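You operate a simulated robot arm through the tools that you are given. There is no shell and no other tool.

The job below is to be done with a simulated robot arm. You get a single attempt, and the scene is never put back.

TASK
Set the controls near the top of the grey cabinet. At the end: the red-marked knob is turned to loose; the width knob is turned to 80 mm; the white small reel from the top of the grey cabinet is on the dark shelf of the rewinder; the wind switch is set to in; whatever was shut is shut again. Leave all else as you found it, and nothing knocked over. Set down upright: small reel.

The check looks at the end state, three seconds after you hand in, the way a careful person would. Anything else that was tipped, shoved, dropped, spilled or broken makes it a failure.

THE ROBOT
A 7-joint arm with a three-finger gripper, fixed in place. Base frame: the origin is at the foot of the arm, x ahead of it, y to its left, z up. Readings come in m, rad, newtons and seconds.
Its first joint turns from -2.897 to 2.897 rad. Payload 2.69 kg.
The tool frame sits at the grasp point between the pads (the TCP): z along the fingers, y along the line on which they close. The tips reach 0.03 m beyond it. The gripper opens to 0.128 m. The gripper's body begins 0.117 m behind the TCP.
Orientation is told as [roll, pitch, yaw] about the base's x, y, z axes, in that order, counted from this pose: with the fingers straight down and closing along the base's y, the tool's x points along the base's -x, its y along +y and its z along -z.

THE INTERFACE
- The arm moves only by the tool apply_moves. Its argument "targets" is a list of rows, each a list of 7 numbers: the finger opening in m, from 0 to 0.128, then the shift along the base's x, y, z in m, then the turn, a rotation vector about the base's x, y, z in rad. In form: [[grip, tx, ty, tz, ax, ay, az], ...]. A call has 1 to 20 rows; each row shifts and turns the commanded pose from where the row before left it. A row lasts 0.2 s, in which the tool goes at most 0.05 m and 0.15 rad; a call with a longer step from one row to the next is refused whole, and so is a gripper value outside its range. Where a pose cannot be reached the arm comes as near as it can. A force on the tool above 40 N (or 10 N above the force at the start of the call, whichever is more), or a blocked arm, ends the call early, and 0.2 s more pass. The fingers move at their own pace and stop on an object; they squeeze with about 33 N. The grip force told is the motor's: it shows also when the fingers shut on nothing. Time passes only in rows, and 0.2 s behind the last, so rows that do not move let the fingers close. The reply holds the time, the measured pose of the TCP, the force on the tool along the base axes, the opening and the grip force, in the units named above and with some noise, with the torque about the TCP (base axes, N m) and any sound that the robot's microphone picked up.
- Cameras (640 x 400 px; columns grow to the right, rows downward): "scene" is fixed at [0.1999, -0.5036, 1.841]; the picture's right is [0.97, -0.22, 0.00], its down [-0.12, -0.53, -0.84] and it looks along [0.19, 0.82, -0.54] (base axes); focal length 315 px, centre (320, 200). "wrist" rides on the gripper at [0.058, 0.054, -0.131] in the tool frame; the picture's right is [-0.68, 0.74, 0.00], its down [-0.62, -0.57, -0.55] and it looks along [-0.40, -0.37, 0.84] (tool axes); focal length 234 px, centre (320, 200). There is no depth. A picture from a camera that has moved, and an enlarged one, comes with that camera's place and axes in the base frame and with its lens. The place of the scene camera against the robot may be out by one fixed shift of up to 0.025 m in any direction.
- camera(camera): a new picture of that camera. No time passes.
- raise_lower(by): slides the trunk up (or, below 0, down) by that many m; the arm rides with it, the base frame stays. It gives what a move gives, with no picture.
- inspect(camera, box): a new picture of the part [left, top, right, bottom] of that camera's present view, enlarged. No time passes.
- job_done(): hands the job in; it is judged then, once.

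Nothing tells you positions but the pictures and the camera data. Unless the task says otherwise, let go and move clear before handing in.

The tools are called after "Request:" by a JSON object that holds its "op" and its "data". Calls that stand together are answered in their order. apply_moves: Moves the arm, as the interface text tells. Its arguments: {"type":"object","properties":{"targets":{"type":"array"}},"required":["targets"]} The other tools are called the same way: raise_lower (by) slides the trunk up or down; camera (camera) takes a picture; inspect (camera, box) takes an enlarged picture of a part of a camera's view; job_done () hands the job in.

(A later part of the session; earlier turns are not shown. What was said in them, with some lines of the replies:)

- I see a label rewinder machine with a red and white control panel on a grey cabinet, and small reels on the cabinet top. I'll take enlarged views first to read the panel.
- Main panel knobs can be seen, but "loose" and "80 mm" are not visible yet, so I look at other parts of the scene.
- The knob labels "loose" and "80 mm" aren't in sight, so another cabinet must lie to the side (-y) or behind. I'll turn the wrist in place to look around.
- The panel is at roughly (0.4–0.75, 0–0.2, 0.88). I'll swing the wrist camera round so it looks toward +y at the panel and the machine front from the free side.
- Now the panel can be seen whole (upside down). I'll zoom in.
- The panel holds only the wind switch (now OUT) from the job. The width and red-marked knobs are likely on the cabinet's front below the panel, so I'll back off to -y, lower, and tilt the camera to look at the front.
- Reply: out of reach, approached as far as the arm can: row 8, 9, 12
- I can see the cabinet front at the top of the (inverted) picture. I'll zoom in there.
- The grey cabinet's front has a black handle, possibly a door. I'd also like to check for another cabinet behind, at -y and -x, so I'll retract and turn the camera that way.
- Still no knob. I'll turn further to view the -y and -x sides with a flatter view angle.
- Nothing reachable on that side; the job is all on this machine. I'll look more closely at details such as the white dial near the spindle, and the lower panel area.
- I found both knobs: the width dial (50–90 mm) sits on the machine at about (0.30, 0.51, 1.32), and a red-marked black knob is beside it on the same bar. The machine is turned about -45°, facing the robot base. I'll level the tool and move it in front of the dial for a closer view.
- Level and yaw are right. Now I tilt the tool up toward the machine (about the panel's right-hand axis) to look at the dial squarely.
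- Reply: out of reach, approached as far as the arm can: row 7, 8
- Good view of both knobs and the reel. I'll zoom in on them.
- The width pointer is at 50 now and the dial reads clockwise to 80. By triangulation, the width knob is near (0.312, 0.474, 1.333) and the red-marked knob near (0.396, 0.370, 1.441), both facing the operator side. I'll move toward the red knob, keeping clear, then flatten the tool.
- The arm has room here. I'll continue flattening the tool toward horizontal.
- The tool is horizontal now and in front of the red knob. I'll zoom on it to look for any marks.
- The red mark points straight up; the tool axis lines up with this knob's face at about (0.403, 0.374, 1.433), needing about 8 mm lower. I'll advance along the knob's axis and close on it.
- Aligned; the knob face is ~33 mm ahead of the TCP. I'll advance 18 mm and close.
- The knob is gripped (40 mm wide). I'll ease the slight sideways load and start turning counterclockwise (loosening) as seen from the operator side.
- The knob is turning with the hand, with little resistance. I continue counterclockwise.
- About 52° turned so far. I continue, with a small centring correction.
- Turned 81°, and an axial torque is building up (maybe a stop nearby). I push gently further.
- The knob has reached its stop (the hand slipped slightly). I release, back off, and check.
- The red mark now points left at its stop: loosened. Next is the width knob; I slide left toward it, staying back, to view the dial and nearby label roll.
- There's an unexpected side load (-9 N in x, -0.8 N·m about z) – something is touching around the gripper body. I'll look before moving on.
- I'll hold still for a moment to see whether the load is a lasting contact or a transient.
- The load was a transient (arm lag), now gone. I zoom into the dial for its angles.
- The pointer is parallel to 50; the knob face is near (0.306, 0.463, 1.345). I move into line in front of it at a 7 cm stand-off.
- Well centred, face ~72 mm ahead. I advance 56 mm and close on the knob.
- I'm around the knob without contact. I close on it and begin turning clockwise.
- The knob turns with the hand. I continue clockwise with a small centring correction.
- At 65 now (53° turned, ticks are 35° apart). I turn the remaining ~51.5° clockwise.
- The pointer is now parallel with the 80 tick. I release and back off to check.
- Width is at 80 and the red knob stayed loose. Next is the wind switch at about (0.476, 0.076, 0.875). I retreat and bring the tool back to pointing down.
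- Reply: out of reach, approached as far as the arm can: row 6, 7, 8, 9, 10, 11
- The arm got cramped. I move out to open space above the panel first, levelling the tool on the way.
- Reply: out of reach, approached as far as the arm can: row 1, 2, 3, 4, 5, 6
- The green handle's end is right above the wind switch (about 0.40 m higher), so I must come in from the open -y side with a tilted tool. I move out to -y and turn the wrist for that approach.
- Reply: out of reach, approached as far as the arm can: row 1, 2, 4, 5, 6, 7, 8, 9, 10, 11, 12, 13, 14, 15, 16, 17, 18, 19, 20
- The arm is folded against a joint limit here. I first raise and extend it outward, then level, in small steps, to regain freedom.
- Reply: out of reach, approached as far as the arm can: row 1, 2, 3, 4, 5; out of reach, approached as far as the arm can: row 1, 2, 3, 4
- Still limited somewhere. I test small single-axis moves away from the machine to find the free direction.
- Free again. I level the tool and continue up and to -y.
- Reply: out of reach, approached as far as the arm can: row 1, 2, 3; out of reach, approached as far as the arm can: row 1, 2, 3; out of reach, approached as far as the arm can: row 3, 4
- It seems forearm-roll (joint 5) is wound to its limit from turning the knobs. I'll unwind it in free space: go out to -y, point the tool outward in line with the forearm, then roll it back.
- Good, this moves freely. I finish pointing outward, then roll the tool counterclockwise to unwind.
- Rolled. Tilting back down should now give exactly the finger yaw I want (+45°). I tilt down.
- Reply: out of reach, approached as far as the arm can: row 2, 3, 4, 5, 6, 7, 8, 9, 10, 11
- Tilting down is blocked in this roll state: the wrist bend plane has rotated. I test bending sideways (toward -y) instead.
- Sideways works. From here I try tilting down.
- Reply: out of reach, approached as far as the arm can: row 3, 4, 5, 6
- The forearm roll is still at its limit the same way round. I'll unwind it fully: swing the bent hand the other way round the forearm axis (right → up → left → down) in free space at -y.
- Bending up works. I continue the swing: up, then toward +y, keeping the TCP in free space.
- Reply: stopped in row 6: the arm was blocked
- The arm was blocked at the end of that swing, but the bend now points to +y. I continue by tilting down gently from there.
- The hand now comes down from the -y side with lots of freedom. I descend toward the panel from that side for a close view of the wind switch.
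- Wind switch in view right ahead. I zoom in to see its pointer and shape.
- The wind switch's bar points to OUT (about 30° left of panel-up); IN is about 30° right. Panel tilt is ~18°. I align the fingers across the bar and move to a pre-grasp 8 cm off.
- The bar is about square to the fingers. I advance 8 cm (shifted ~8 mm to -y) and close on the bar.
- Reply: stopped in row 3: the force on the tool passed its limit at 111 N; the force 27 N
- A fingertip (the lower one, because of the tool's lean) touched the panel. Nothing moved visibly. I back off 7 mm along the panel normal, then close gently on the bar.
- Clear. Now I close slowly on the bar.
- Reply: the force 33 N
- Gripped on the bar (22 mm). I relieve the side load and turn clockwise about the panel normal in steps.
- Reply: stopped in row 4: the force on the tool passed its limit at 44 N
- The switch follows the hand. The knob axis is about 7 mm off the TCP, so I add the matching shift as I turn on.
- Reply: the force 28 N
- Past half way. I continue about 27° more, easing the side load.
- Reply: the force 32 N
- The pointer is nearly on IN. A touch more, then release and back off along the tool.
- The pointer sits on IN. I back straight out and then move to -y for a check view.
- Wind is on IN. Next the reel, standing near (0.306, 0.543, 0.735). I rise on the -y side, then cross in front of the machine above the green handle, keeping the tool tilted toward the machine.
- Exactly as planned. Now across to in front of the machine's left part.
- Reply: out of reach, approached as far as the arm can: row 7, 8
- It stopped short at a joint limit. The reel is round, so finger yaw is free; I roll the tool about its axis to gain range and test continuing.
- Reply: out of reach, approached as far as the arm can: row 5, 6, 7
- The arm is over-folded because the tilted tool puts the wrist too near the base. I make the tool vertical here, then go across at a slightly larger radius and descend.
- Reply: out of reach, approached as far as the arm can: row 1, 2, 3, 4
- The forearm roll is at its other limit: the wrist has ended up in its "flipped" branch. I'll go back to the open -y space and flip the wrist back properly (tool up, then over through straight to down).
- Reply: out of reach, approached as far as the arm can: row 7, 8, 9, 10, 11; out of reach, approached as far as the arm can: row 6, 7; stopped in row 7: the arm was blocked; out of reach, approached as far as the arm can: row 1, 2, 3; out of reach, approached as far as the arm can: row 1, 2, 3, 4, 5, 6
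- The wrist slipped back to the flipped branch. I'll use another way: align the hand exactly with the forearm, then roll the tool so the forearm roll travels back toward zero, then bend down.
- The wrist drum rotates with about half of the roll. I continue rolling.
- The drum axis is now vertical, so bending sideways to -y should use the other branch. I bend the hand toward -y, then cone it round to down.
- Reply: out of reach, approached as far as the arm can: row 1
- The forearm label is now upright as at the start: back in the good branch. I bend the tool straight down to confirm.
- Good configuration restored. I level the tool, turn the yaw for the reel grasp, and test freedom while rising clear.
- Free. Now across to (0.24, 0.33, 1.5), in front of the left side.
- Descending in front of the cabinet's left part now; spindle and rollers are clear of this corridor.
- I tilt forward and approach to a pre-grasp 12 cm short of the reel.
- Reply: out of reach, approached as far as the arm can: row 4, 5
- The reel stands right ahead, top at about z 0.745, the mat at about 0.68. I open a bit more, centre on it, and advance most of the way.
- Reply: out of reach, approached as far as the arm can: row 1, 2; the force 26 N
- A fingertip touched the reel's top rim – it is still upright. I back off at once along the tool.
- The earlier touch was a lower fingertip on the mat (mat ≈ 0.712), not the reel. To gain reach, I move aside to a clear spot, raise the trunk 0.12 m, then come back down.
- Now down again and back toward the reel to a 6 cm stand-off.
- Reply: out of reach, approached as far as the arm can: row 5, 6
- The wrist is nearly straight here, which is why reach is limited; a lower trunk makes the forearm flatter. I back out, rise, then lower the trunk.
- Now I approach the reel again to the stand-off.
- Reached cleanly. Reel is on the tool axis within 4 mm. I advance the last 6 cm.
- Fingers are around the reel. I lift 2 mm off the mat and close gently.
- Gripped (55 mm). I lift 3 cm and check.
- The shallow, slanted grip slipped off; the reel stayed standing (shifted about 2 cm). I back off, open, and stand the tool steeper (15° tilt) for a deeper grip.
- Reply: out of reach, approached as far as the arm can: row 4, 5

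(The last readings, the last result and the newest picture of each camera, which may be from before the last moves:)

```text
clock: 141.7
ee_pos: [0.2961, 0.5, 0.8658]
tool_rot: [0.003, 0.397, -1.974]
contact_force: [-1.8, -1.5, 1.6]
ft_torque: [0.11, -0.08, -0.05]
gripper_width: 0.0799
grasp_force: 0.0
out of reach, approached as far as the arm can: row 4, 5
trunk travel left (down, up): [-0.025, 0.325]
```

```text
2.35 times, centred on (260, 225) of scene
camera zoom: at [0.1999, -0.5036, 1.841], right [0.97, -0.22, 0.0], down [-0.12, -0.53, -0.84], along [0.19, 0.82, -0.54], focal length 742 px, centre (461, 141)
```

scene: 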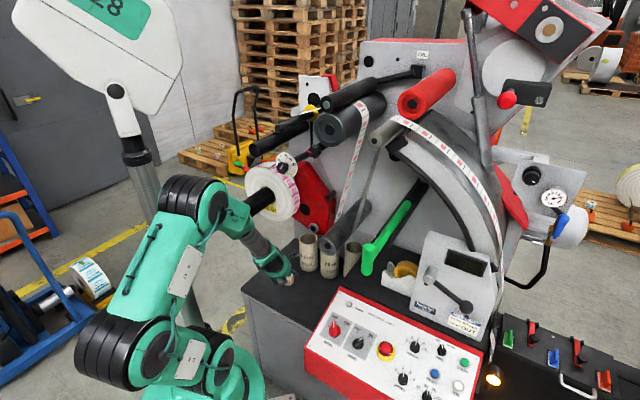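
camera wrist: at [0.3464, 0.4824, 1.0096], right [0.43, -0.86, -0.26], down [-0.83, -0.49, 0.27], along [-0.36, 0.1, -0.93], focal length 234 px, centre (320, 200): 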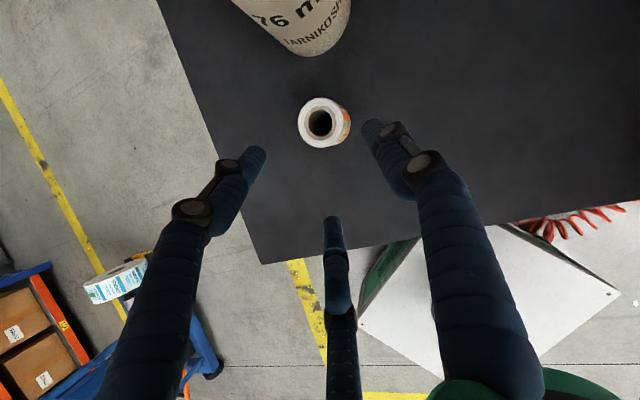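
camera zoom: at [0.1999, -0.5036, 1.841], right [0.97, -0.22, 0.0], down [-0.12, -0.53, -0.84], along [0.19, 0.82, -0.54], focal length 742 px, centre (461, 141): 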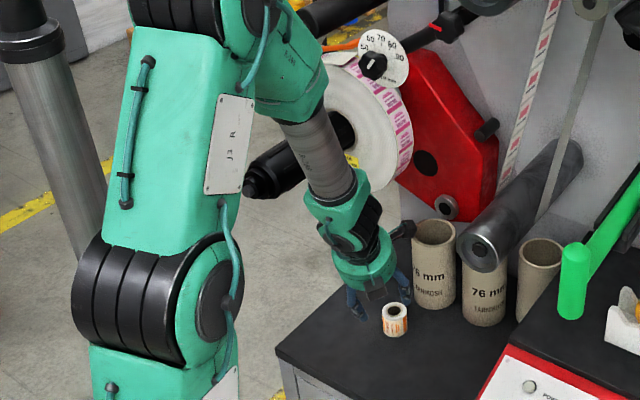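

Stopped near wrist-straight. I try finishing the tilt in smaller steps.

Request:
{"op": "apply_moves", "data": {"targets": [[0.08, 0, 0, 0.0, -0.06, 0.026, 0], [0.08, 0, 0, 0.0, -0.06, 0.026, 0], [0.08, 0, 0, 0, 0, 0, 0]]}}

```text
clock: 142.5
ee_pos: [0.2918, 0.5094, 0.8672]
tool_rot: [-0.029, 0.376, -1.973]
contact_force: [-0.2, -0.7, 0.4]
ft_torque: [0.02, 0.0, -0.01]
gripper_width: 0.0801
grasp_force: 0.0
out of reach, approached as far as the arm can: row 1, 2
trunk travel left (down, up): [-0.025, 0.325]
```

The wrist crossed "straight" when I tilted forward earlier. I retreat up and back, straighten the tool to vertical there, and then come to the reel with a vertical tool.

Request:
{"op": "apply_moves", "data": {"targets": [[0.08, 0.0, -0.035, 0.02, 0.045, -0.019, 0], [0.08, 0.0, -0.035, 0.02, 0.045, -0.019, 0], [0.08, 0.0, -0.035, 0.02, 0.045, -0.019, 0], [0.08, -0.005, -0.03, 0.03, 0, 0, 0], [0.08, -0.01, -0.01, 0.04, 0, 0, 0], [0.08, -0.01, 0, 0.04, 0, 0, 0], [0.08, -0.01, 0, 0.04, 0, 0, 0], [0.08, 0, 0, 0, 0, 0, 0]]}}

Request:
{"op": "apply_moves", "data": {"targets": [[0.08, 0, 0, 0.0, -0.12, 0.052, 0], [0.08, 0, 0, 0.0, -0.12, 0.052, 0], [0.08, 0, 0, 0.0, -0.12, 0.052, 0], [0.08, 0, 0, 0.0, -0.12, 0.052, 0], [0.08, 0, 0, 0, 0, 0, 0]]}}

Request:
{"op": "camera", "data": {"camera": "scene"}}

```text
clock: 144.3
ee_pos: [0.2615, 0.3553, 1.0742]
tool_rot: [-0.001, 0.411, -1.976]
contact_force: [-0.1, -0.1, 0.0]
ft_torque: [0.03, -0.05, -0.04]
gripper_width: 0.0798
grasp_force: 0.2
trunk travel left (down, up): [-0.025, 0.325]
```

```text
clock: 145.5
ee_pos: [0.2629, 0.3569, 1.0741]
tool_rot: [-0.002, -0.113, -1.975]
contact_force: [-0.3, -0.1, 0.3]
ft_torque: [-0.02, 0.02, 0.0]
gripper_width: 0.0799
grasp_force: 0.1
trunk travel left (down, up): [-0.025, 0.325]
```

```text
taken
```

scene: 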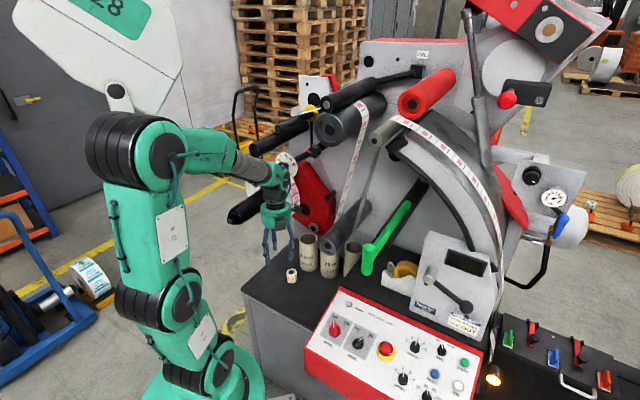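

Good. Now I set a 15° forward tilt, descend, and move over toward the reel.

Request:
{"op": "apply_moves", "data": {"targets": [[0.08, 0.004, 0.009, -0.043, 0.115, -0.049, 0], [0.08, 0.004, 0.009, -0.043, 0.115, -0.049, 0], [0.08, 0.004, 0.009, -0.043, 0.115, -0.049, 0], [0.08, 0.004, 0.009, -0.043, 0, 0, 0], [0.08, 0.004, 0.009, -0.043, 0, 0, 0], [0.08, 0, 0, 0, 0, 0, 0]]}}

Request:
{"op": "apply_moves", "data": {"targets": [[0.08, 0.012, 0.04, -0.008, 0, 0, 0], [0.08, 0.012, 0.04, -0.008, 0, 0, 0], [0.08, 0, 0, 0, 0, 0, 0]]}}

Request:
{"op": "camera", "data": {"camera": "wrist"}}

Request:
{"op": "camera", "data": {"camera": "scene"}}

```text
clock: 146.9
ee_pos: [0.2834, 0.4009, 0.858]
tool_rot: [-0.003, 0.263, -1.975]
contact_force: [-0.6, 0.0, 0.4]
ft_torque: [-0.01, -0.03, 0.03]
gripper_width: 0.0802
grasp_force: 0.0
trunk travel left (down, up): [-0.025, 0.325]
```

```text
clock: 147.7
ee_pos: [0.3062, 0.4828, 0.8428]
tool_rot: [-0.002, 0.262, -1.975]
contact_force: [0.7, 0.1, -0.7]
ft_torque: [-0.03, 0.0, 0.0]
gripper_width: 0.08
grasp_force: 0.0
trunk travel left (down, up): [-0.025, 0.325]
```

```text
taken
camera wrist: at [0.3646, 0.4813, 0.9846], right [0.42, -0.89, -0.18], down [-0.81, -0.46, 0.37], along [-0.41, -0.01, -0.91], focal length 234 px, centre (320, 200)
```

wrist: 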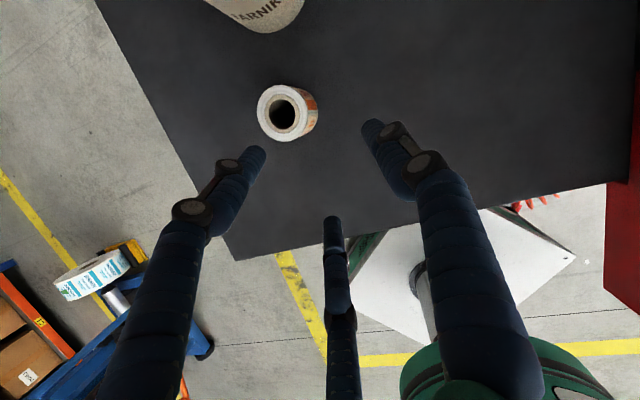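

```text
taken
```

scene: 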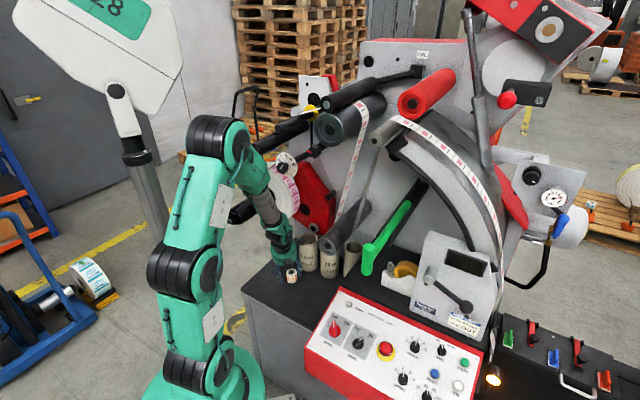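

Request:
{"op": "apply_moves", "data": {"targets": [[0.08, 0.0125, 0.042, -0.012, 0, 0, 0], [0.08, 0, 0, 0, 0, 0, 0]]}}

Request:
{"op": "camera", "data": {"camera": "wrist"}}

```text
clock: 148.3
ee_pos: [0.3185, 0.5225, 0.8315]
tool_rot: [-0.005, 0.266, -1.978]
contact_force: [0.2, 1.0, -1.2]
ft_torque: [0.02, -0.02, 0.0]
gripper_width: 0.0797
grasp_force: 0.0
trunk travel left (down, up): [-0.025, 0.325]
```

```text
taken
camera wrist: at [0.3773, 0.5222, 0.974], right [0.42, -0.89, -0.18], down [-0.81, -0.46, 0.37], along [-0.41, -0.01, -0.91], focal length 234 px, centre (320, 200)
```

wrist: 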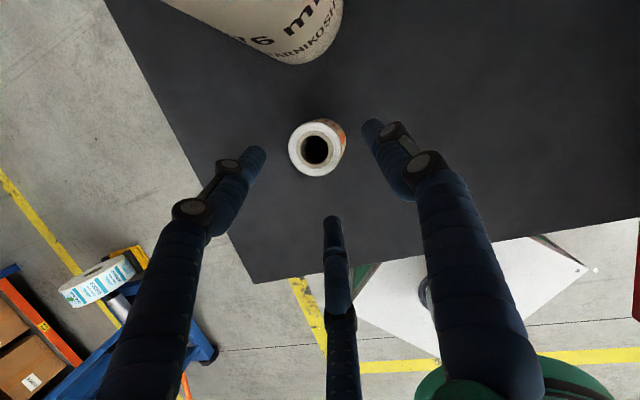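

Aligned. I go straight in along the tool axis.

Request:
{"op": "apply_moves", "data": {"targets": [[0.08, 0.0025, 0.006, -0.025, 0, 0, 0], [0.08, 0.0025, 0.006, -0.025, 0, 0, 0], [0.08, 0.0025, 0.006, -0.024, 0, 0, 0], [0.08, 0, 0, 0, 0, 0, 0]]}}

Request:
{"op": "camera", "data": {"camera": "wrist"}}

```text
clock: 149.3
ee_pos: [0.3266, 0.5408, 0.7582]
tool_rot: [-0.003, 0.263, -1.976]
contact_force: [-2.9, -6.8, 21.0]
ft_torque: [-0.86, 0.93, 0.47]
gripper_width: 0.0861
grasp_force: 4.6
trunk travel left (down, up): [-0.025, 0.325]
```

```text
taken
camera wrist: at [0.3857, 0.5399, 0.9002], right [0.42, -0.89, -0.18], down [-0.81, -0.46, 0.37], along [-0.41, -0.01, -0.91], focal length 234 px, centre (320, 200)
```

wrist: 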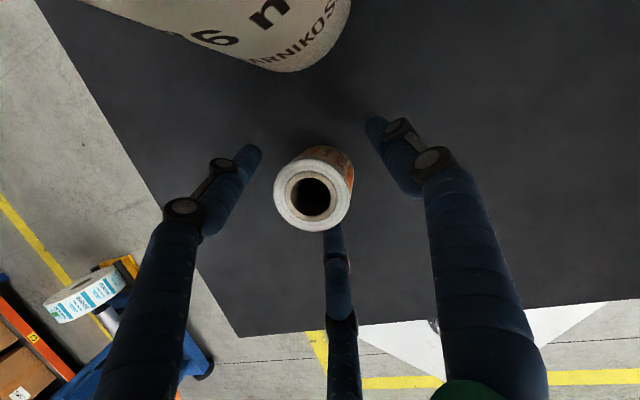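

The lowest tip touches the mat. I rise 5 mm and close.

Request:
{"op": "apply_moves", "data": {"targets": [[0.08, 0, 0, 0.005, 0, 0, 0], [0.065, 0, 0, 0, 0, 0, 0], [0.05, 0, 0, 0, 0, 0, 0], [0.035, 0, 0, 0, 0, 0, 0], [0.03, 0, 0, 0, 0, 0, 0]]}}

Request:
{"op": "camera", "data": {"camera": "wrist"}}

Request:
{"op": "inspect", "data": {"camera": "scene", "box": [240, 220, 340, 310]}}

```text
clock: 150.5
ee_pos: [0.3275, 0.542, 0.7621]
tool_rot: [-0.004, 0.263, -1.976]
contact_force: [-0.4, -0.4, 0.3]
ft_torque: [0.02, 0.02, 0.01]
gripper_width: 0.0506
grasp_force: 32.7
trunk travel left (down, up): [-0.025, 0.325]
```

```text
taken
camera wrist: at [0.386, 0.5404, 0.904], right [0.42, -0.89, -0.18], down [-0.81, -0.46, 0.37], along [-0.41, -0.01, -0.91], focal length 234 px, centre (320, 200)
```

wrist: 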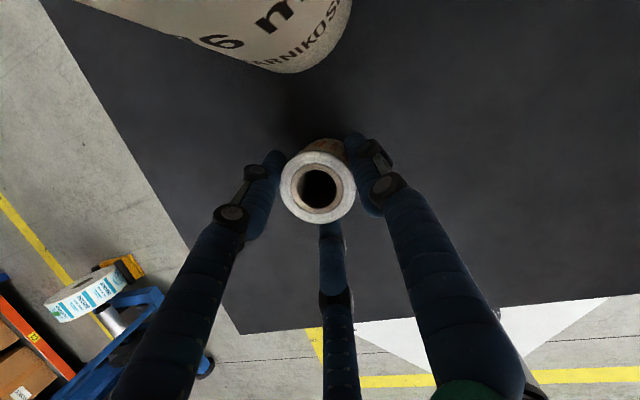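

```text
4.44 times, centred on (290, 265) of scene
camera zoom: at [0.1999, -0.5036, 1.841], right [0.97, -0.22, 0.0], down [-0.12, -0.53, -0.84], along [0.19, 0.82, -0.54], focal length 1401 px, centre (453, -89)
```

zoom: 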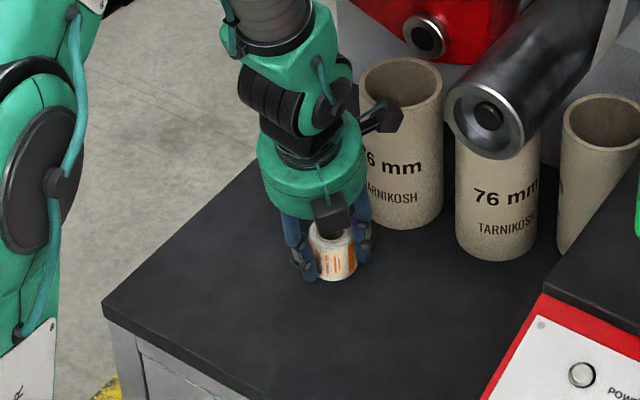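

A firm, balanced grip (51 mm). I lift 2 cm slowly.

Request:
{"op": "apply_moves", "data": {"targets": [[0.03, 0, 0, 0.007, 0, 0, 0], [0.03, 0, 0, 0.008, 0, 0, 0], [0.03, 0, 0, 0.01, 0, 0, 0], [0.03, 0, 0, 0, 0, 0, 0]]}}

Request:
{"op": "camera", "data": {"camera": "wrist"}}

Request:
{"op": "inspect", "data": {"camera": "scene", "box": [240, 220, 340, 310]}}

```text
clock: 151.5
ee_pos: [0.3263, 0.541, 0.7883]
tool_rot: [-0.003, 0.263, -1.976]
contact_force: [0.0, 1.0, -1.0]
ft_torque: [0.0, 0.0, -0.01]
gripper_width: 0.0506
grasp_force: 32.8
trunk travel left (down, up): [-0.025, 0.325]
```

```text
taken
camera wrist: at [0.3851, 0.5409, 0.9296], right [0.42, -0.89, -0.18], down [-0.81, -0.46, 0.37], along [-0.41, -0.01, -0.91], focal length 234 px, centre (320, 200)
```

wrist: 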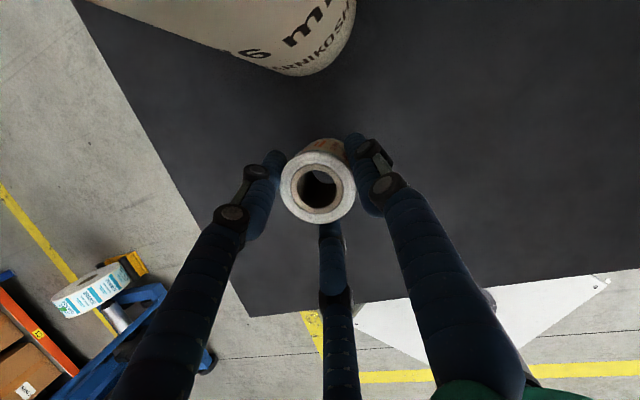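

```text
4.44 times, centred on (290, 265) of scene
camera zoom: at [0.1999, -0.5036, 1.841], right [0.97, -0.22, 0.0], down [-0.12, -0.53, -0.84], along [0.19, 0.82, -0.54], focal length 1401 px, centre (453, -89)
```

zoom: 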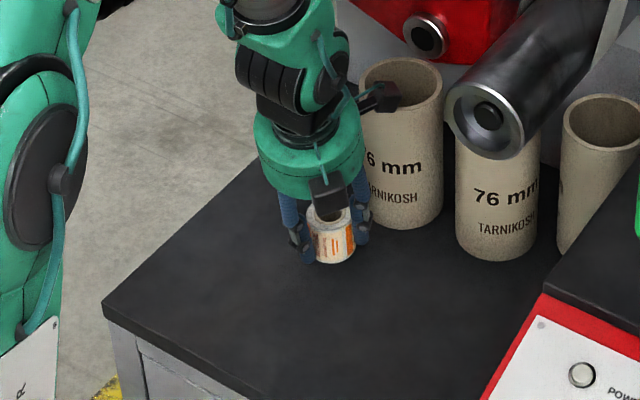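

The reel is held. The destination, the raised dark shelf behind the panel, has its top at about z = 0.91 with its left front corner near (0.484, 0.296). I plan to set the reel at about (0.57, 0.27). First back out and lift.

Request:
{"op": "apply_moves", "data": {"targets": [[0.03, -0.01, -0.03, 0.012, 0, 0, 0], [0.03, -0.014, -0.035, 0.01, 0, 0, 0], [0.03, -0.014, -0.035, 0.01, 0, 0, 0], [0.03, -0.014, -0.035, 0.01, 0, 0, 0], [0.03, 0, 0, 0.04, 0, 0, 0], [0.03, 0, 0, 0.04, 0, 0, 0], [0.03, 0, 0, 0.04, 0, 0, 0], [0.03, 0, 0, 0.04, 0, 0, 0], [0.03, 0, 0, 0.04, 0, 0, 0], [0.03, 0, 0, 0, 0, 0, 0]]}}

Request:
{"op": "camera", "data": {"camera": "scene"}}

Request:
{"op": "camera", "data": {"camera": "wrist"}}

```text
clock: 153.7
ee_pos: [0.275, 0.405, 1.03]
tool_rot: [-0.001, 0.262, -1.975]
contact_force: [-0.3, -1.2, -0.7]
ft_torque: [0.05, -0.02, 0.0]
gripper_width: 0.0503
grasp_force: 33.0
trunk travel left (down, up): [-0.025, 0.325]
```

```text
taken
```

scene: 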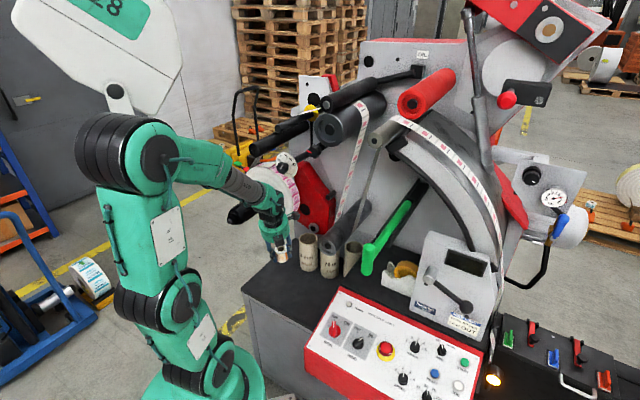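

```text
taken
camera wrist: at [0.3337, 0.4052, 1.1715], right [0.42, -0.89, -0.18], down [-0.81, -0.46, 0.37], along [-0.41, -0.01, -0.91], focal length 234 px, centre (320, 200)
```

wrist: 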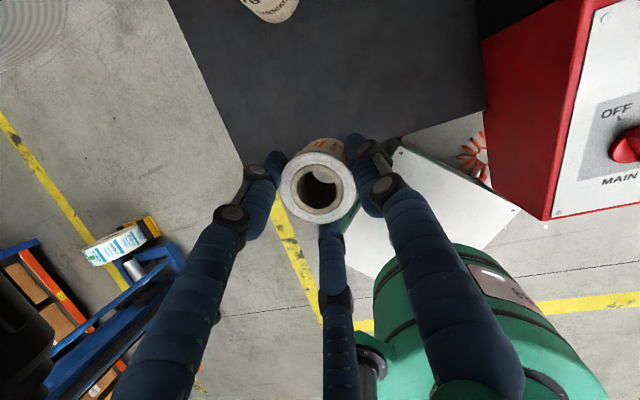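

Secure. Now across to the right in front of the tube end, turning slightly so the hand leans straight toward the machine.

Request:
{"op": "apply_moves", "data": {"targets": [[0.03, 0.0254, -0.0296, 0.003, 0, 0, -0.0543], [0.03, 0.0254, -0.0296, 0.003, 0, 0, -0.0543], [0.03, 0.0254, -0.0296, 0.003, 0, 0, -0.0543], [0.03, 0.0254, -0.0296, 0.003, 0, 0, -0.0543], [0.03, 0.0254, -0.0296, 0.003, 0, 0, -0.0543], [0.03, 0.0254, -0.0296, 0.003, 0, 0, -0.0543], [0.03, 0, 0, 0, 0, 0, 0]]}}

Request:
{"op": "camera", "data": {"camera": "scene"}}

Request:
{"op": "camera", "data": {"camera": "wrist"}}

```text
clock: 155.3
ee_pos: [0.4279, 0.2304, 1.0465]
tool_rot: [-0.004, 0.263, -2.301]
contact_force: [0.3, 0.3, -0.3]
ft_torque: [0.01, -0.02, 0.02]
gripper_width: 0.0501
grasp_force: 33.2
trunk travel left (down, up): [-0.025, 0.325]
```

```text
taken
```

scene: 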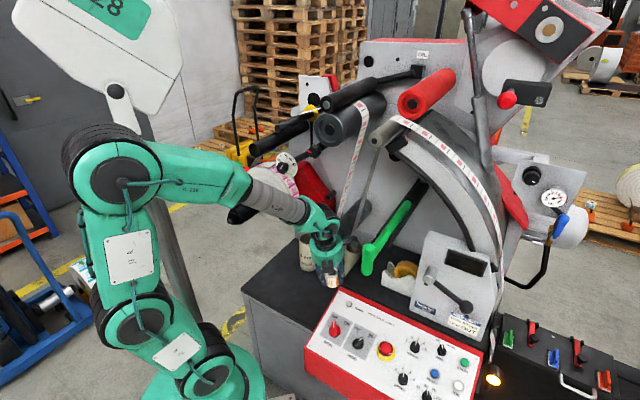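

```text
taken
camera wrist: at [0.4833, 0.2112, 1.1884], right [0.11, -0.98, -0.18], down [-0.91, -0.17, 0.37], along [-0.39, 0.12, -0.91], focal length 234 px, centre (320, 200)
```

wrist: 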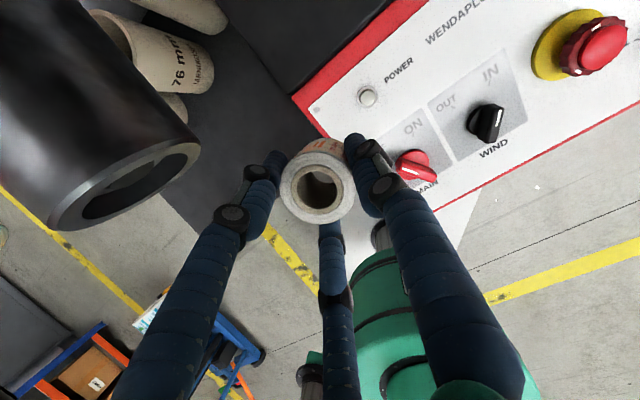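

The shelf corner appears just where predicted (0.485, 0.294, 0.91). I shift right a little, then forward over the shelf at this height.

Request:
{"op": "apply_moves", "data": {"targets": [[0.03, 0.028, -0.028, 0.004, 0, 0, -0.054], [0.03, 0.02, 0.02, 0, 0, 0, 0], [0.03, 0.02, 0.02, 0, 0, 0, 0], [0.03, 0, 0, 0, 0, 0, 0]]}}

Request:
{"op": "camera", "data": {"camera": "scene"}}

Request:
{"op": "camera", "data": {"camera": "wrist"}}

```text
clock: 156.3
ee_pos: [0.4968, 0.2418, 1.0517]
tool_rot: [-0.002, 0.266, -2.356]
contact_force: [-0.3, 0.1, -0.9]
ft_torque: [0.0, 0.01, 0.01]
gripper_width: 0.0501
grasp_force: 33.2
trunk travel left (down, up): [-0.025, 0.325]
```

```text
taken
```

scene: 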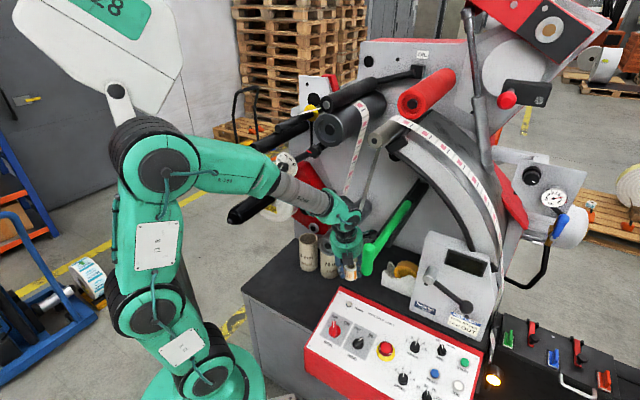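

```text
taken
camera wrist: at [0.5511, 0.2203, 1.1935], right [0.06, -0.98, -0.18], down [-0.92, -0.12, 0.37], along [-0.39, 0.14, -0.91], focal length 234 px, centre (320, 200)
```

wrist: 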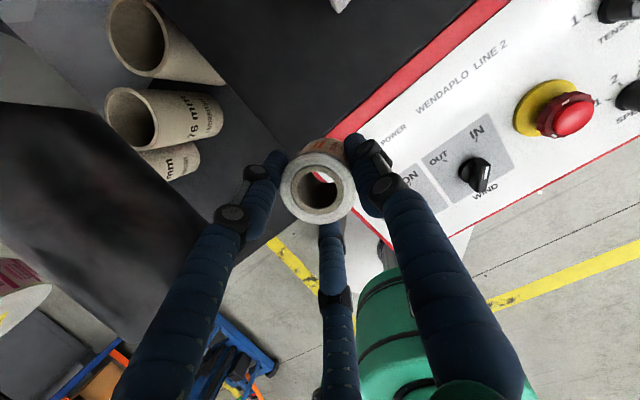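

Request:
{"op": "inspect", "data": {"camera": "scene", "box": [290, 180, 430, 300]}}

```text
3.33 times, centred on (360, 240) of scene
camera zoom: at [0.1999, -0.5036, 1.841], right [0.97, -0.22, 0.0], down [-0.12, -0.53, -0.84], along [0.19, 0.82, -0.54], focal length 1051 px, centre (187, 67)
```

zoom: 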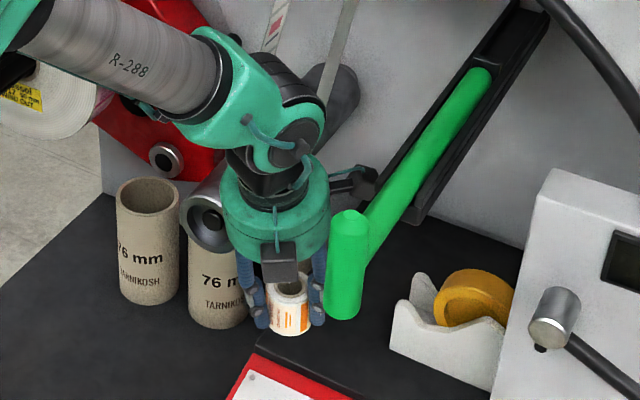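

Clear all round. Forward over the shelf, then right and partly down.

Request:
{"op": "apply_moves", "data": {"targets": [[0.03, 0.0245, 0.0245, 0, 0, 0, 0], [0.03, 0.0245, 0.0245, 0, 0, 0, 0], [0.03, 0.012, -0.0125, 0, 0, 0, 0], [0.03, 0.012, -0.0125, -0.015, 0, 0, 0], [0.03, 0, 0, -0.02, 0, 0, 0], [0.03, 0, 0, 0, 0, 0, 0]]}}

Request:
{"op": "inspect", "data": {"camera": "scene", "box": [290, 180, 430, 300]}}

Request:
{"op": "camera", "data": {"camera": "wrist"}}

```text
clock: 157.7
ee_pos: [0.5685, 0.2672, 1.017]
tool_rot: [-0.004, 0.264, -2.355]
contact_force: [0.8, -0.3, -0.8]
ft_torque: [0.02, 0.04, 0.01]
gripper_width: 0.0497
grasp_force: 32.7
trunk travel left (down, up): [-0.025, 0.325]
```

```text
3.33 times, centred on (360, 240) of scene
camera zoom: at [0.1999, -0.5036, 1.841], right [0.97, -0.22, 0.0], down [-0.12, -0.53, -0.84], along [0.19, 0.82, -0.54], focal length 1051 px, centre (187, 67)
```

zoom: 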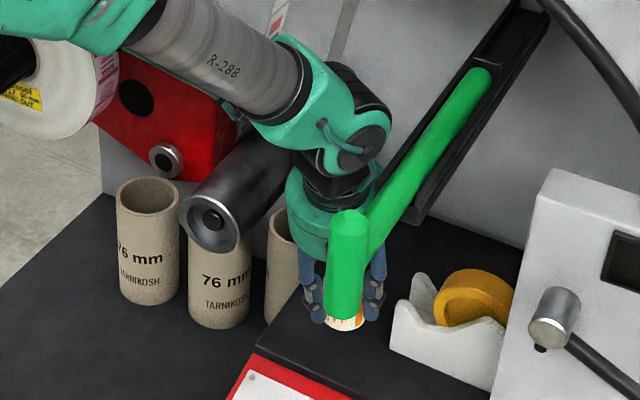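

```text
taken
camera wrist: at [0.6231, 0.244, 1.1594], right [0.06, -0.98, -0.18], down [-0.92, -0.12, 0.37], along [-0.39, 0.14, -0.91], focal length 234 px, centre (320, 200)
```

wrist: 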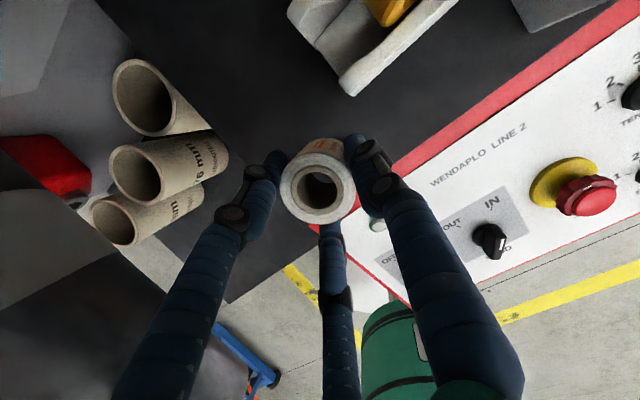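

The reel is above the shelf, about 4 cm from the front rim and the tape dispenser is clear. I lower it gently.

Request:
{"op": "apply_moves", "data": {"targets": [[0.03, 0, 0, -0.02, 0, 0, 0], [0.03, 0, 0, -0.02, 0, 0, 0], [0.03, 0, 0, -0.008, 0, 0, 0], [0.03, 0, 0, 0, 0, 0, 0]]}}

Request:
{"op": "inspect", "data": {"camera": "scene", "box": [320, 200, 440, 300]}}

Request:
{"op": "camera", "data": {"camera": "wrist"}}

```text
clock: 158.7
ee_pos: [0.5698, 0.2664, 0.9704]
tool_rot: [-0.005, 0.265, -2.354]
contact_force: [0.7, 0.1, -0.4]
ft_torque: [0.02, -0.01, -0.01]
gripper_width: 0.0499
grasp_force: 32.8
trunk travel left (down, up): [-0.025, 0.325]
```

```text
4.00 times, centred on (380, 250) of scene
camera zoom: at [0.1999, -0.5036, 1.841], right [0.97, -0.22, 0.0], down [-0.12, -0.53, -0.84], along [0.19, 0.82, -0.54], focal length 1261 px, centre (80, 0)
```

zoom: 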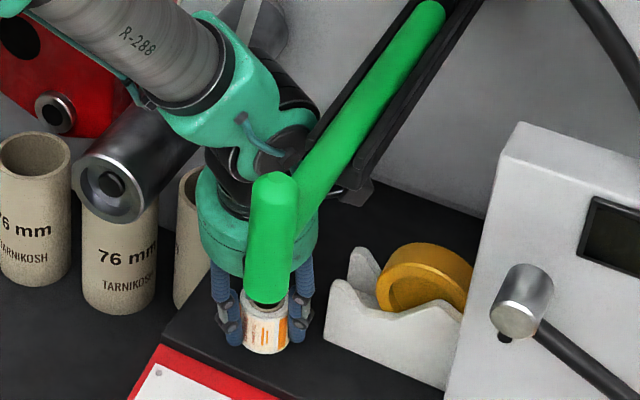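

```text
taken
camera wrist: at [0.6231, 0.2436, 1.1111], right [0.06, -0.98, -0.18], down [-0.92, -0.12, 0.37], along [-0.39, 0.14, -0.91], focal length 234 px, centre (320, 200)
```

wrist: 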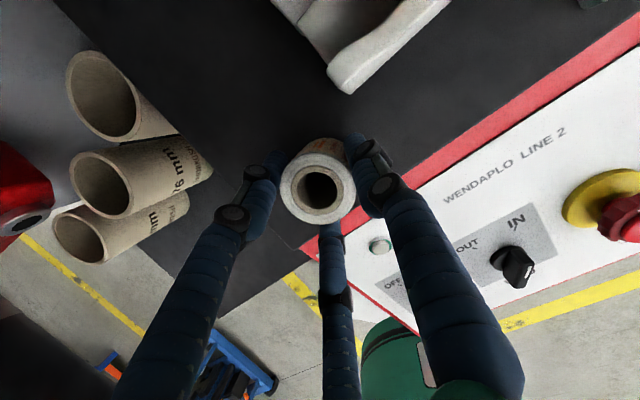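

Almost down. Small steps until contact.

Request:
{"op": "apply_moves", "data": {"targets": [[0.03, 0, 0, -0.004, 0, 0, 0], [0.03, 0, 0, -0.004, 0, 0, 0], [0.03, 0, 0, 0, 0, 0, 0]]}}

Request:
{"op": "apply_moves", "data": {"targets": [[0.03, 0, 0, -0.003, 0, 0, 0], [0.03, 0, 0, 0, 0, 0, 0]]}}

Request:
{"op": "inspect", "data": {"camera": "scene", "box": [340, 240, 400, 300]}}

```text
clock: 159.5
ee_pos: [0.5687, 0.2662, 0.9634]
tool_rot: [-0.003, 0.267, -2.354]
contact_force: [-1.5, -1.9, 17.2]
ft_torque: [-0.24, 0.4, 0.01]
gripper_width: 0.0502
grasp_force: 32.9
trunk travel left (down, up): [-0.025, 0.325]
```

```text
clock: 160.1
ee_pos: [0.5682, 0.2659, 0.9612]
tool_rot: [-0.002, 0.268, -2.353]
contact_force: [3.5, 1.8, 28.4]
ft_torque: [-0.22, 0.27, 0.03]
gripper_width: 0.0513
grasp_force: 33.3
trunk travel left (down, up): [-0.025, 0.325]
```

```text
6.67 times, centred on (370, 270) of scene
camera zoom: at [0.1999, -0.5036, 1.841], right [0.97, -0.22, 0.0], down [-0.12, -0.53, -0.84], along [0.19, 0.82, -0.54], focal length 2102 px, centre (-13, -267)
```

zoom: 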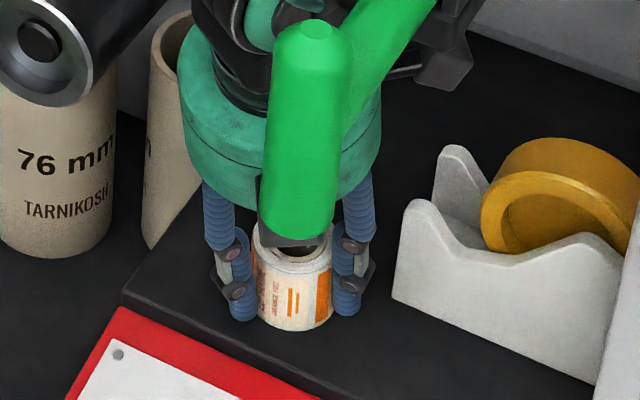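

The reel is down on the shelf. I ease 2 mm up and open the fingers gradually.

Request:
{"op": "apply_moves", "data": {"targets": [[0.03, 0, 0, 0.002, 0, 0, 0], [0.054, 0, 0, 0, 0, 0, 0], [0.06, 0, 0, 0.001, 0, 0, 0], [0.075, 0, 0, 0.002, 0, 0, 0], [0.08, 0, 0, 0, 0, 0, 0]]}}

Request:
{"op": "camera", "data": {"camera": "wrist"}}

Request:
{"op": "inspect", "data": {"camera": "scene", "box": [340, 240, 400, 300]}}

```text
clock: 161.3
ee_pos: [0.5681, 0.265, 0.9636]
tool_rot: [-0.004, 0.265, -2.356]
contact_force: [0.1, 0.3, -1.0]
ft_torque: [-0.01, 0.01, 0.0]
gripper_width: 0.0797
grasp_force: 0.0
trunk travel left (down, up): [-0.025, 0.325]
```

```text
taken
camera wrist: at [0.622, 0.2429, 1.1049], right [0.06, -0.98, -0.18], down [-0.92, -0.12, 0.37], along [-0.39, 0.14, -0.91], focal length 234 px, centre (320, 200)
```

wrist: 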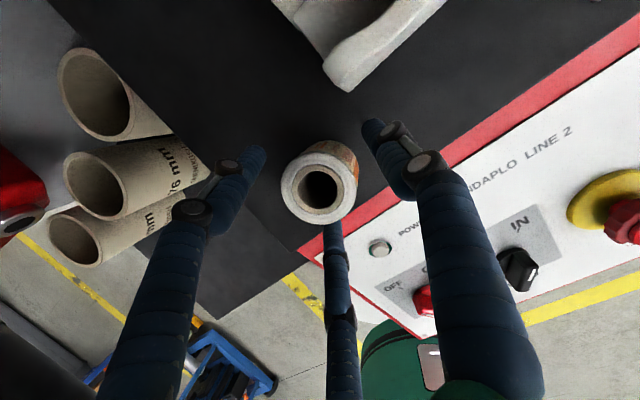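

```text
6.67 times, centred on (370, 270) of scene
camera zoom: at [0.1999, -0.5036, 1.841], right [0.97, -0.22, 0.0], down [-0.12, -0.53, -0.84], along [0.19, 0.82, -0.54], focal length 2102 px, centre (-13, -267)
```

zoom: 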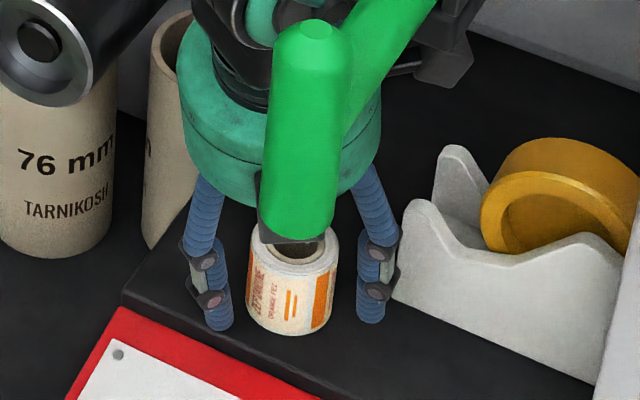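

The reel stands upright on the dark shelf. I withdraw straight along the tool axis.

Request:
{"op": "apply_moves", "data": {"targets": [[0.08, -0.0037, -0.0037, 0.0195, 0, 0, 0], [0.08, -0.0037, -0.0037, 0.0195, 0, 0, 0], [0.08, -0.0055, -0.0055, 0.029, 0, 0, 0], [0.08, -0.0055, -0.0055, 0.029, 0, 0, 0], [0.08, 0, 0, 0, 0, 0, 0]]}}

Request:
{"op": "camera", "data": {"camera": "wrist"}}

Request:
{"op": "inspect", "data": {"camera": "scene", "box": [300, 200, 440, 320]}}

```text
clock: 162.5
ee_pos: [0.5489, 0.2469, 1.0621]
tool_rot: [-0.004, 0.263, -2.355]
contact_force: [0.2, -1.4, 0.2]
ft_torque: [-0.01, -0.01, 0.04]
gripper_width: 0.0798
grasp_force: 0.1
trunk travel left (down, up): [-0.025, 0.325]
```

```text
taken
camera wrist: at [0.6031, 0.2246, 1.2028], right [0.06, -0.98, -0.18], down [-0.92, -0.12, 0.37], along [-0.39, 0.14, -0.91], focal length 234 px, centre (320, 200)
```

wrist: 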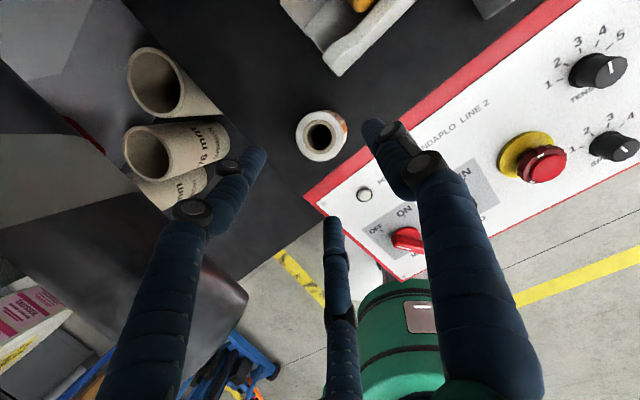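

```text
3.33 times, centred on (370, 260) of scene
camera zoom: at [0.1999, -0.5036, 1.841], right [0.97, -0.22, 0.0], down [-0.12, -0.53, -0.84], along [0.19, 0.82, -0.54], focal length 1051 px, centre (153, 0)
```

zoom: 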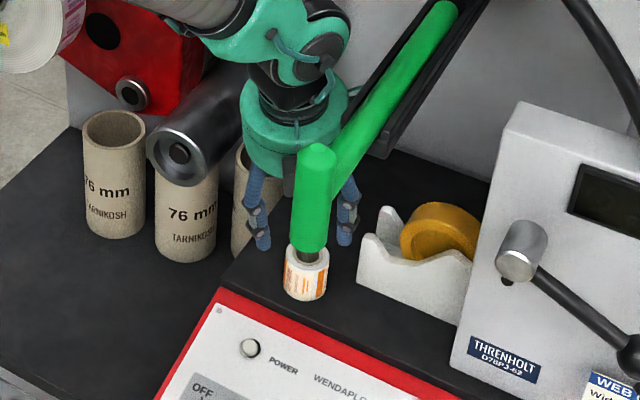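

Reel released and standing. I retrace: left a bit, then back out past the handle.

Request:
{"op": "apply_moves", "data": {"targets": [[0.08, -0.013, 0.013, 0, 0, 0, 0], [0.08, -0.013, 0.013, 0, 0, 0, 0], [0.08, -0.02, -0.02, 0, 0, 0, 0], [0.08, -0.02, -0.02, 0, 0, 0, 0], [0.08, -0.02, -0.02, 0, 0, 0, 0], [0.08, -0.025, 0.015, 0, 0, 0, 0], [0.08, -0.025, 0.02, 0, 0, 0, 0], [0.08, -0.025, 0.02, 0, 0, 0, 0], [0.08, 0, 0, 0, 0, 0, 0]]}}

Request:
{"op": "camera", "data": {"camera": "scene"}}

Request:
{"op": "camera", "data": {"camera": "wrist"}}

```text
clock: 164.5
ee_pos: [0.3871, 0.2688, 1.0597]
tool_rot: [-0.003, 0.263, -2.355]
contact_force: [0.2, -0.7, -0.6]
ft_torque: [-0.02, -0.03, 0.03]
gripper_width: 0.0801
grasp_force: 0.1
trunk travel left (down, up): [-0.025, 0.325]
```

```text
taken
```

scene: 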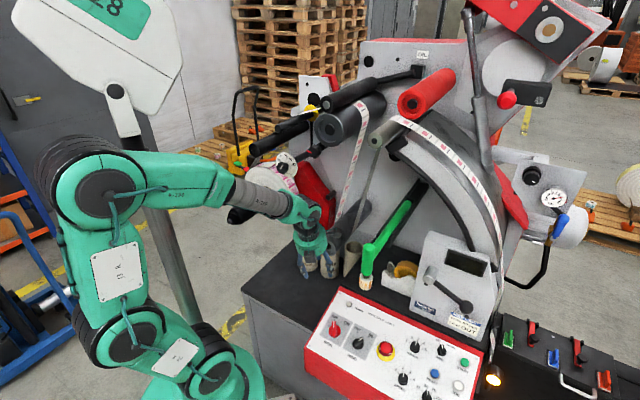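

```text
taken
camera wrist: at [0.4416, 0.2463, 1.2005], right [0.06, -0.98, -0.18], down [-0.92, -0.12, 0.37], along [-0.39, 0.14, -0.91], focal length 234 px, centre (320, 200)
```

wrist: 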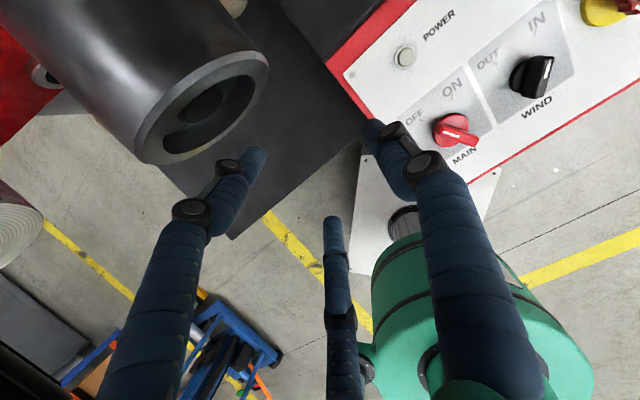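

Clear of the shelf. I check every control once more in close-up.

Request:
{"op": "inspect", "data": {"camera": "scene", "box": [300, 280, 500, 400]}}

Request:
{"op": "inspect", "data": {"camera": "scene", "box": [250, 130, 350, 190]}}

Request:
{"op": "inspect", "data": {"camera": "wrist", "box": [380, 0, 640, 180]}}

Request:
{"op": "inspect", "data": {"camera": "scene", "box": [320, 180, 520, 310]}}

```text
3.20 times, centred on (400, 340) of scene
camera zoom: at [0.1999, -0.5036, 1.841], right [0.97, -0.22, 0.0], down [-0.12, -0.53, -0.84], along [0.19, 0.82, -0.54], focal length 1009 px, centre (64, -248)
```

zoom: 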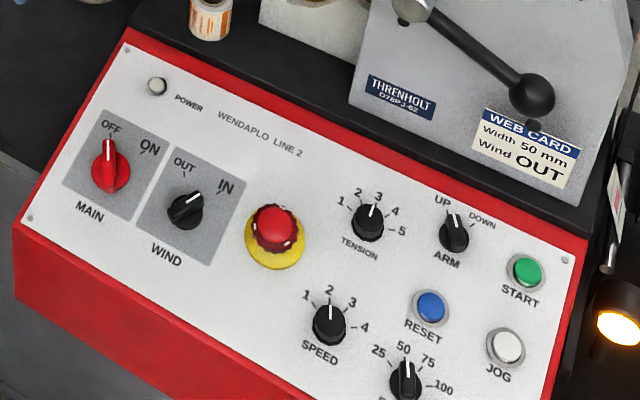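

```text
6.40 times, centred on (300, 160) of scene
camera zoom: at [0.1999, -0.5036, 1.841], right [0.97, -0.22, 0.0], down [-0.12, -0.53, -0.84], along [0.19, 0.82, -0.54], focal length 2018 px, centre (448, 456)
```

zoom: 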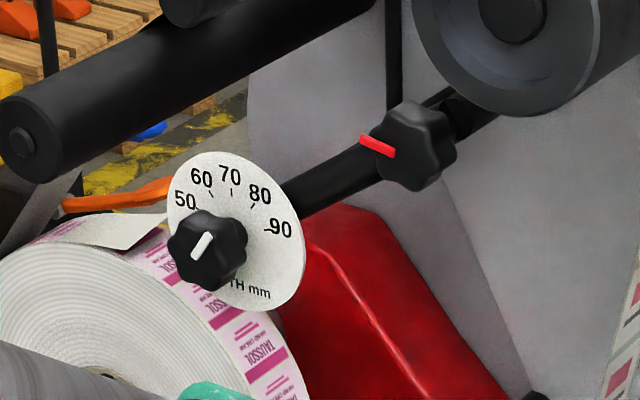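

```text
2.22 times, centred on (510, 90) of wrist
camera zoom: at [0.4416, 0.2463, 1.2005], right [0.06, -0.98, -0.18], down [-0.92, -0.12, 0.37], along [-0.39, 0.14, -0.91], focal length 520 px, centre (-102, 444)
```

zoom: 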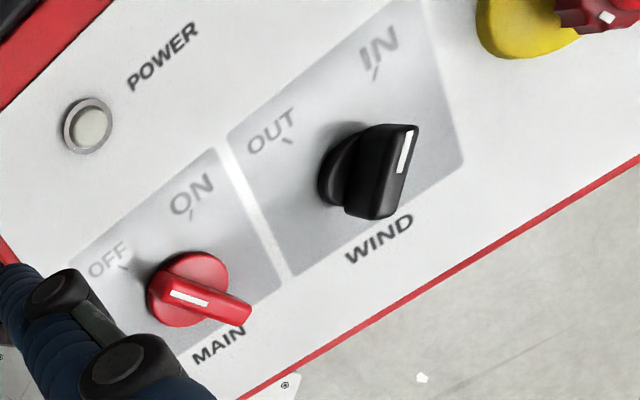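

```text
3.08 times, centred on (420, 245) of scene
camera zoom: at [0.1999, -0.5036, 1.841], right [0.97, -0.22, 0.0], down [-0.12, -0.53, -0.84], along [0.19, 0.82, -0.54], focal length 970 px, centre (12, 62)
```

zoom: 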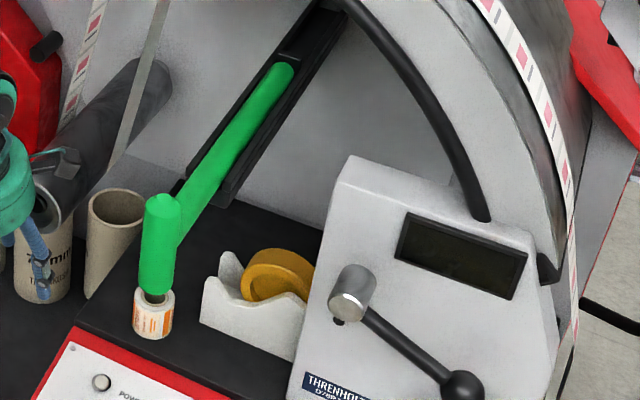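

All set: red mark at its loose stop, width at 80, wind on IN, main still OFF, reel upright on the dark shelf. I move the hand a bit further clear.

Request:
{"op": "apply_moves", "data": {"targets": [[0.08, -0.025, -0.025, 0.01, 0, 0, 0], [0.08, -0.025, -0.025, 0.02, 0, 0, 0], [0.08, 0, 0, 0.03, 0, 0, 0], [0.08, 0, 0, 0.03, 0, 0, 0], [0.08, 0, 0, 0, 0, 0, 0]]}}

Request:
{"op": "camera", "data": {"camera": "scene"}}

```text
clock: 165.7
ee_pos: [0.3387, 0.2162, 1.1501]
tool_rot: [-0.003, 0.262, -2.354]
contact_force: [-0.6, 0.5, 0.6]
ft_torque: [-0.01, 0.0, 0.01]
gripper_width: 0.08
grasp_force: 0.1
trunk travel left (down, up): [-0.025, 0.325]
```

```text
taken
```

scene: 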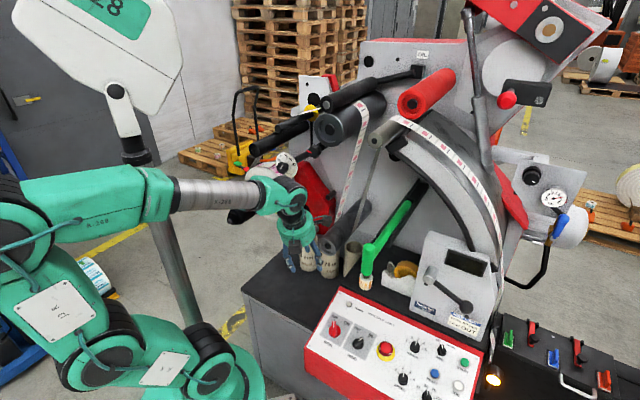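

The hand is clear of everything. The cores, tape dispenser and panel look undisturbed and the reel stands on the shelf, so I hand the job in.

Request:
{"op": "job_done", "data": {}}

```text
The job is handed in.
```

I set all the controls and moved the reel, then handed the job in. In the last pictures everything was in place, and I had nothing to shut again because I opened nothing.

- **Red-marked knob:** I turned it counterclockwise about 80° to its stop, so its mark now points left instead of up. I saw no "loose" label on it, so I took counterclockwise to mean loose.
- **Width knob:** it went from 50 to 80 mm, and its pointer lines up with the 80 tick.
- **Wind switch:** it went from OUT to IN. The main switch is still OFF.
- **Small reel:** it stands upright on the raised dark shelf behind the control panel, left of the tape dispenser. The cabinet top is also dark, so I took that raised step to be the rewinder's shelf.

- **Hard touch on the panel:** a fingertip pressed the front of the panel with about 111 N while I lined up on the wind switch. I backed off and saw no damage or movement.
- **Failed first lift:** my first grip slipped and pushed the reel about 2 cm across the cabinet top. It stayed upright, and the second grip held.
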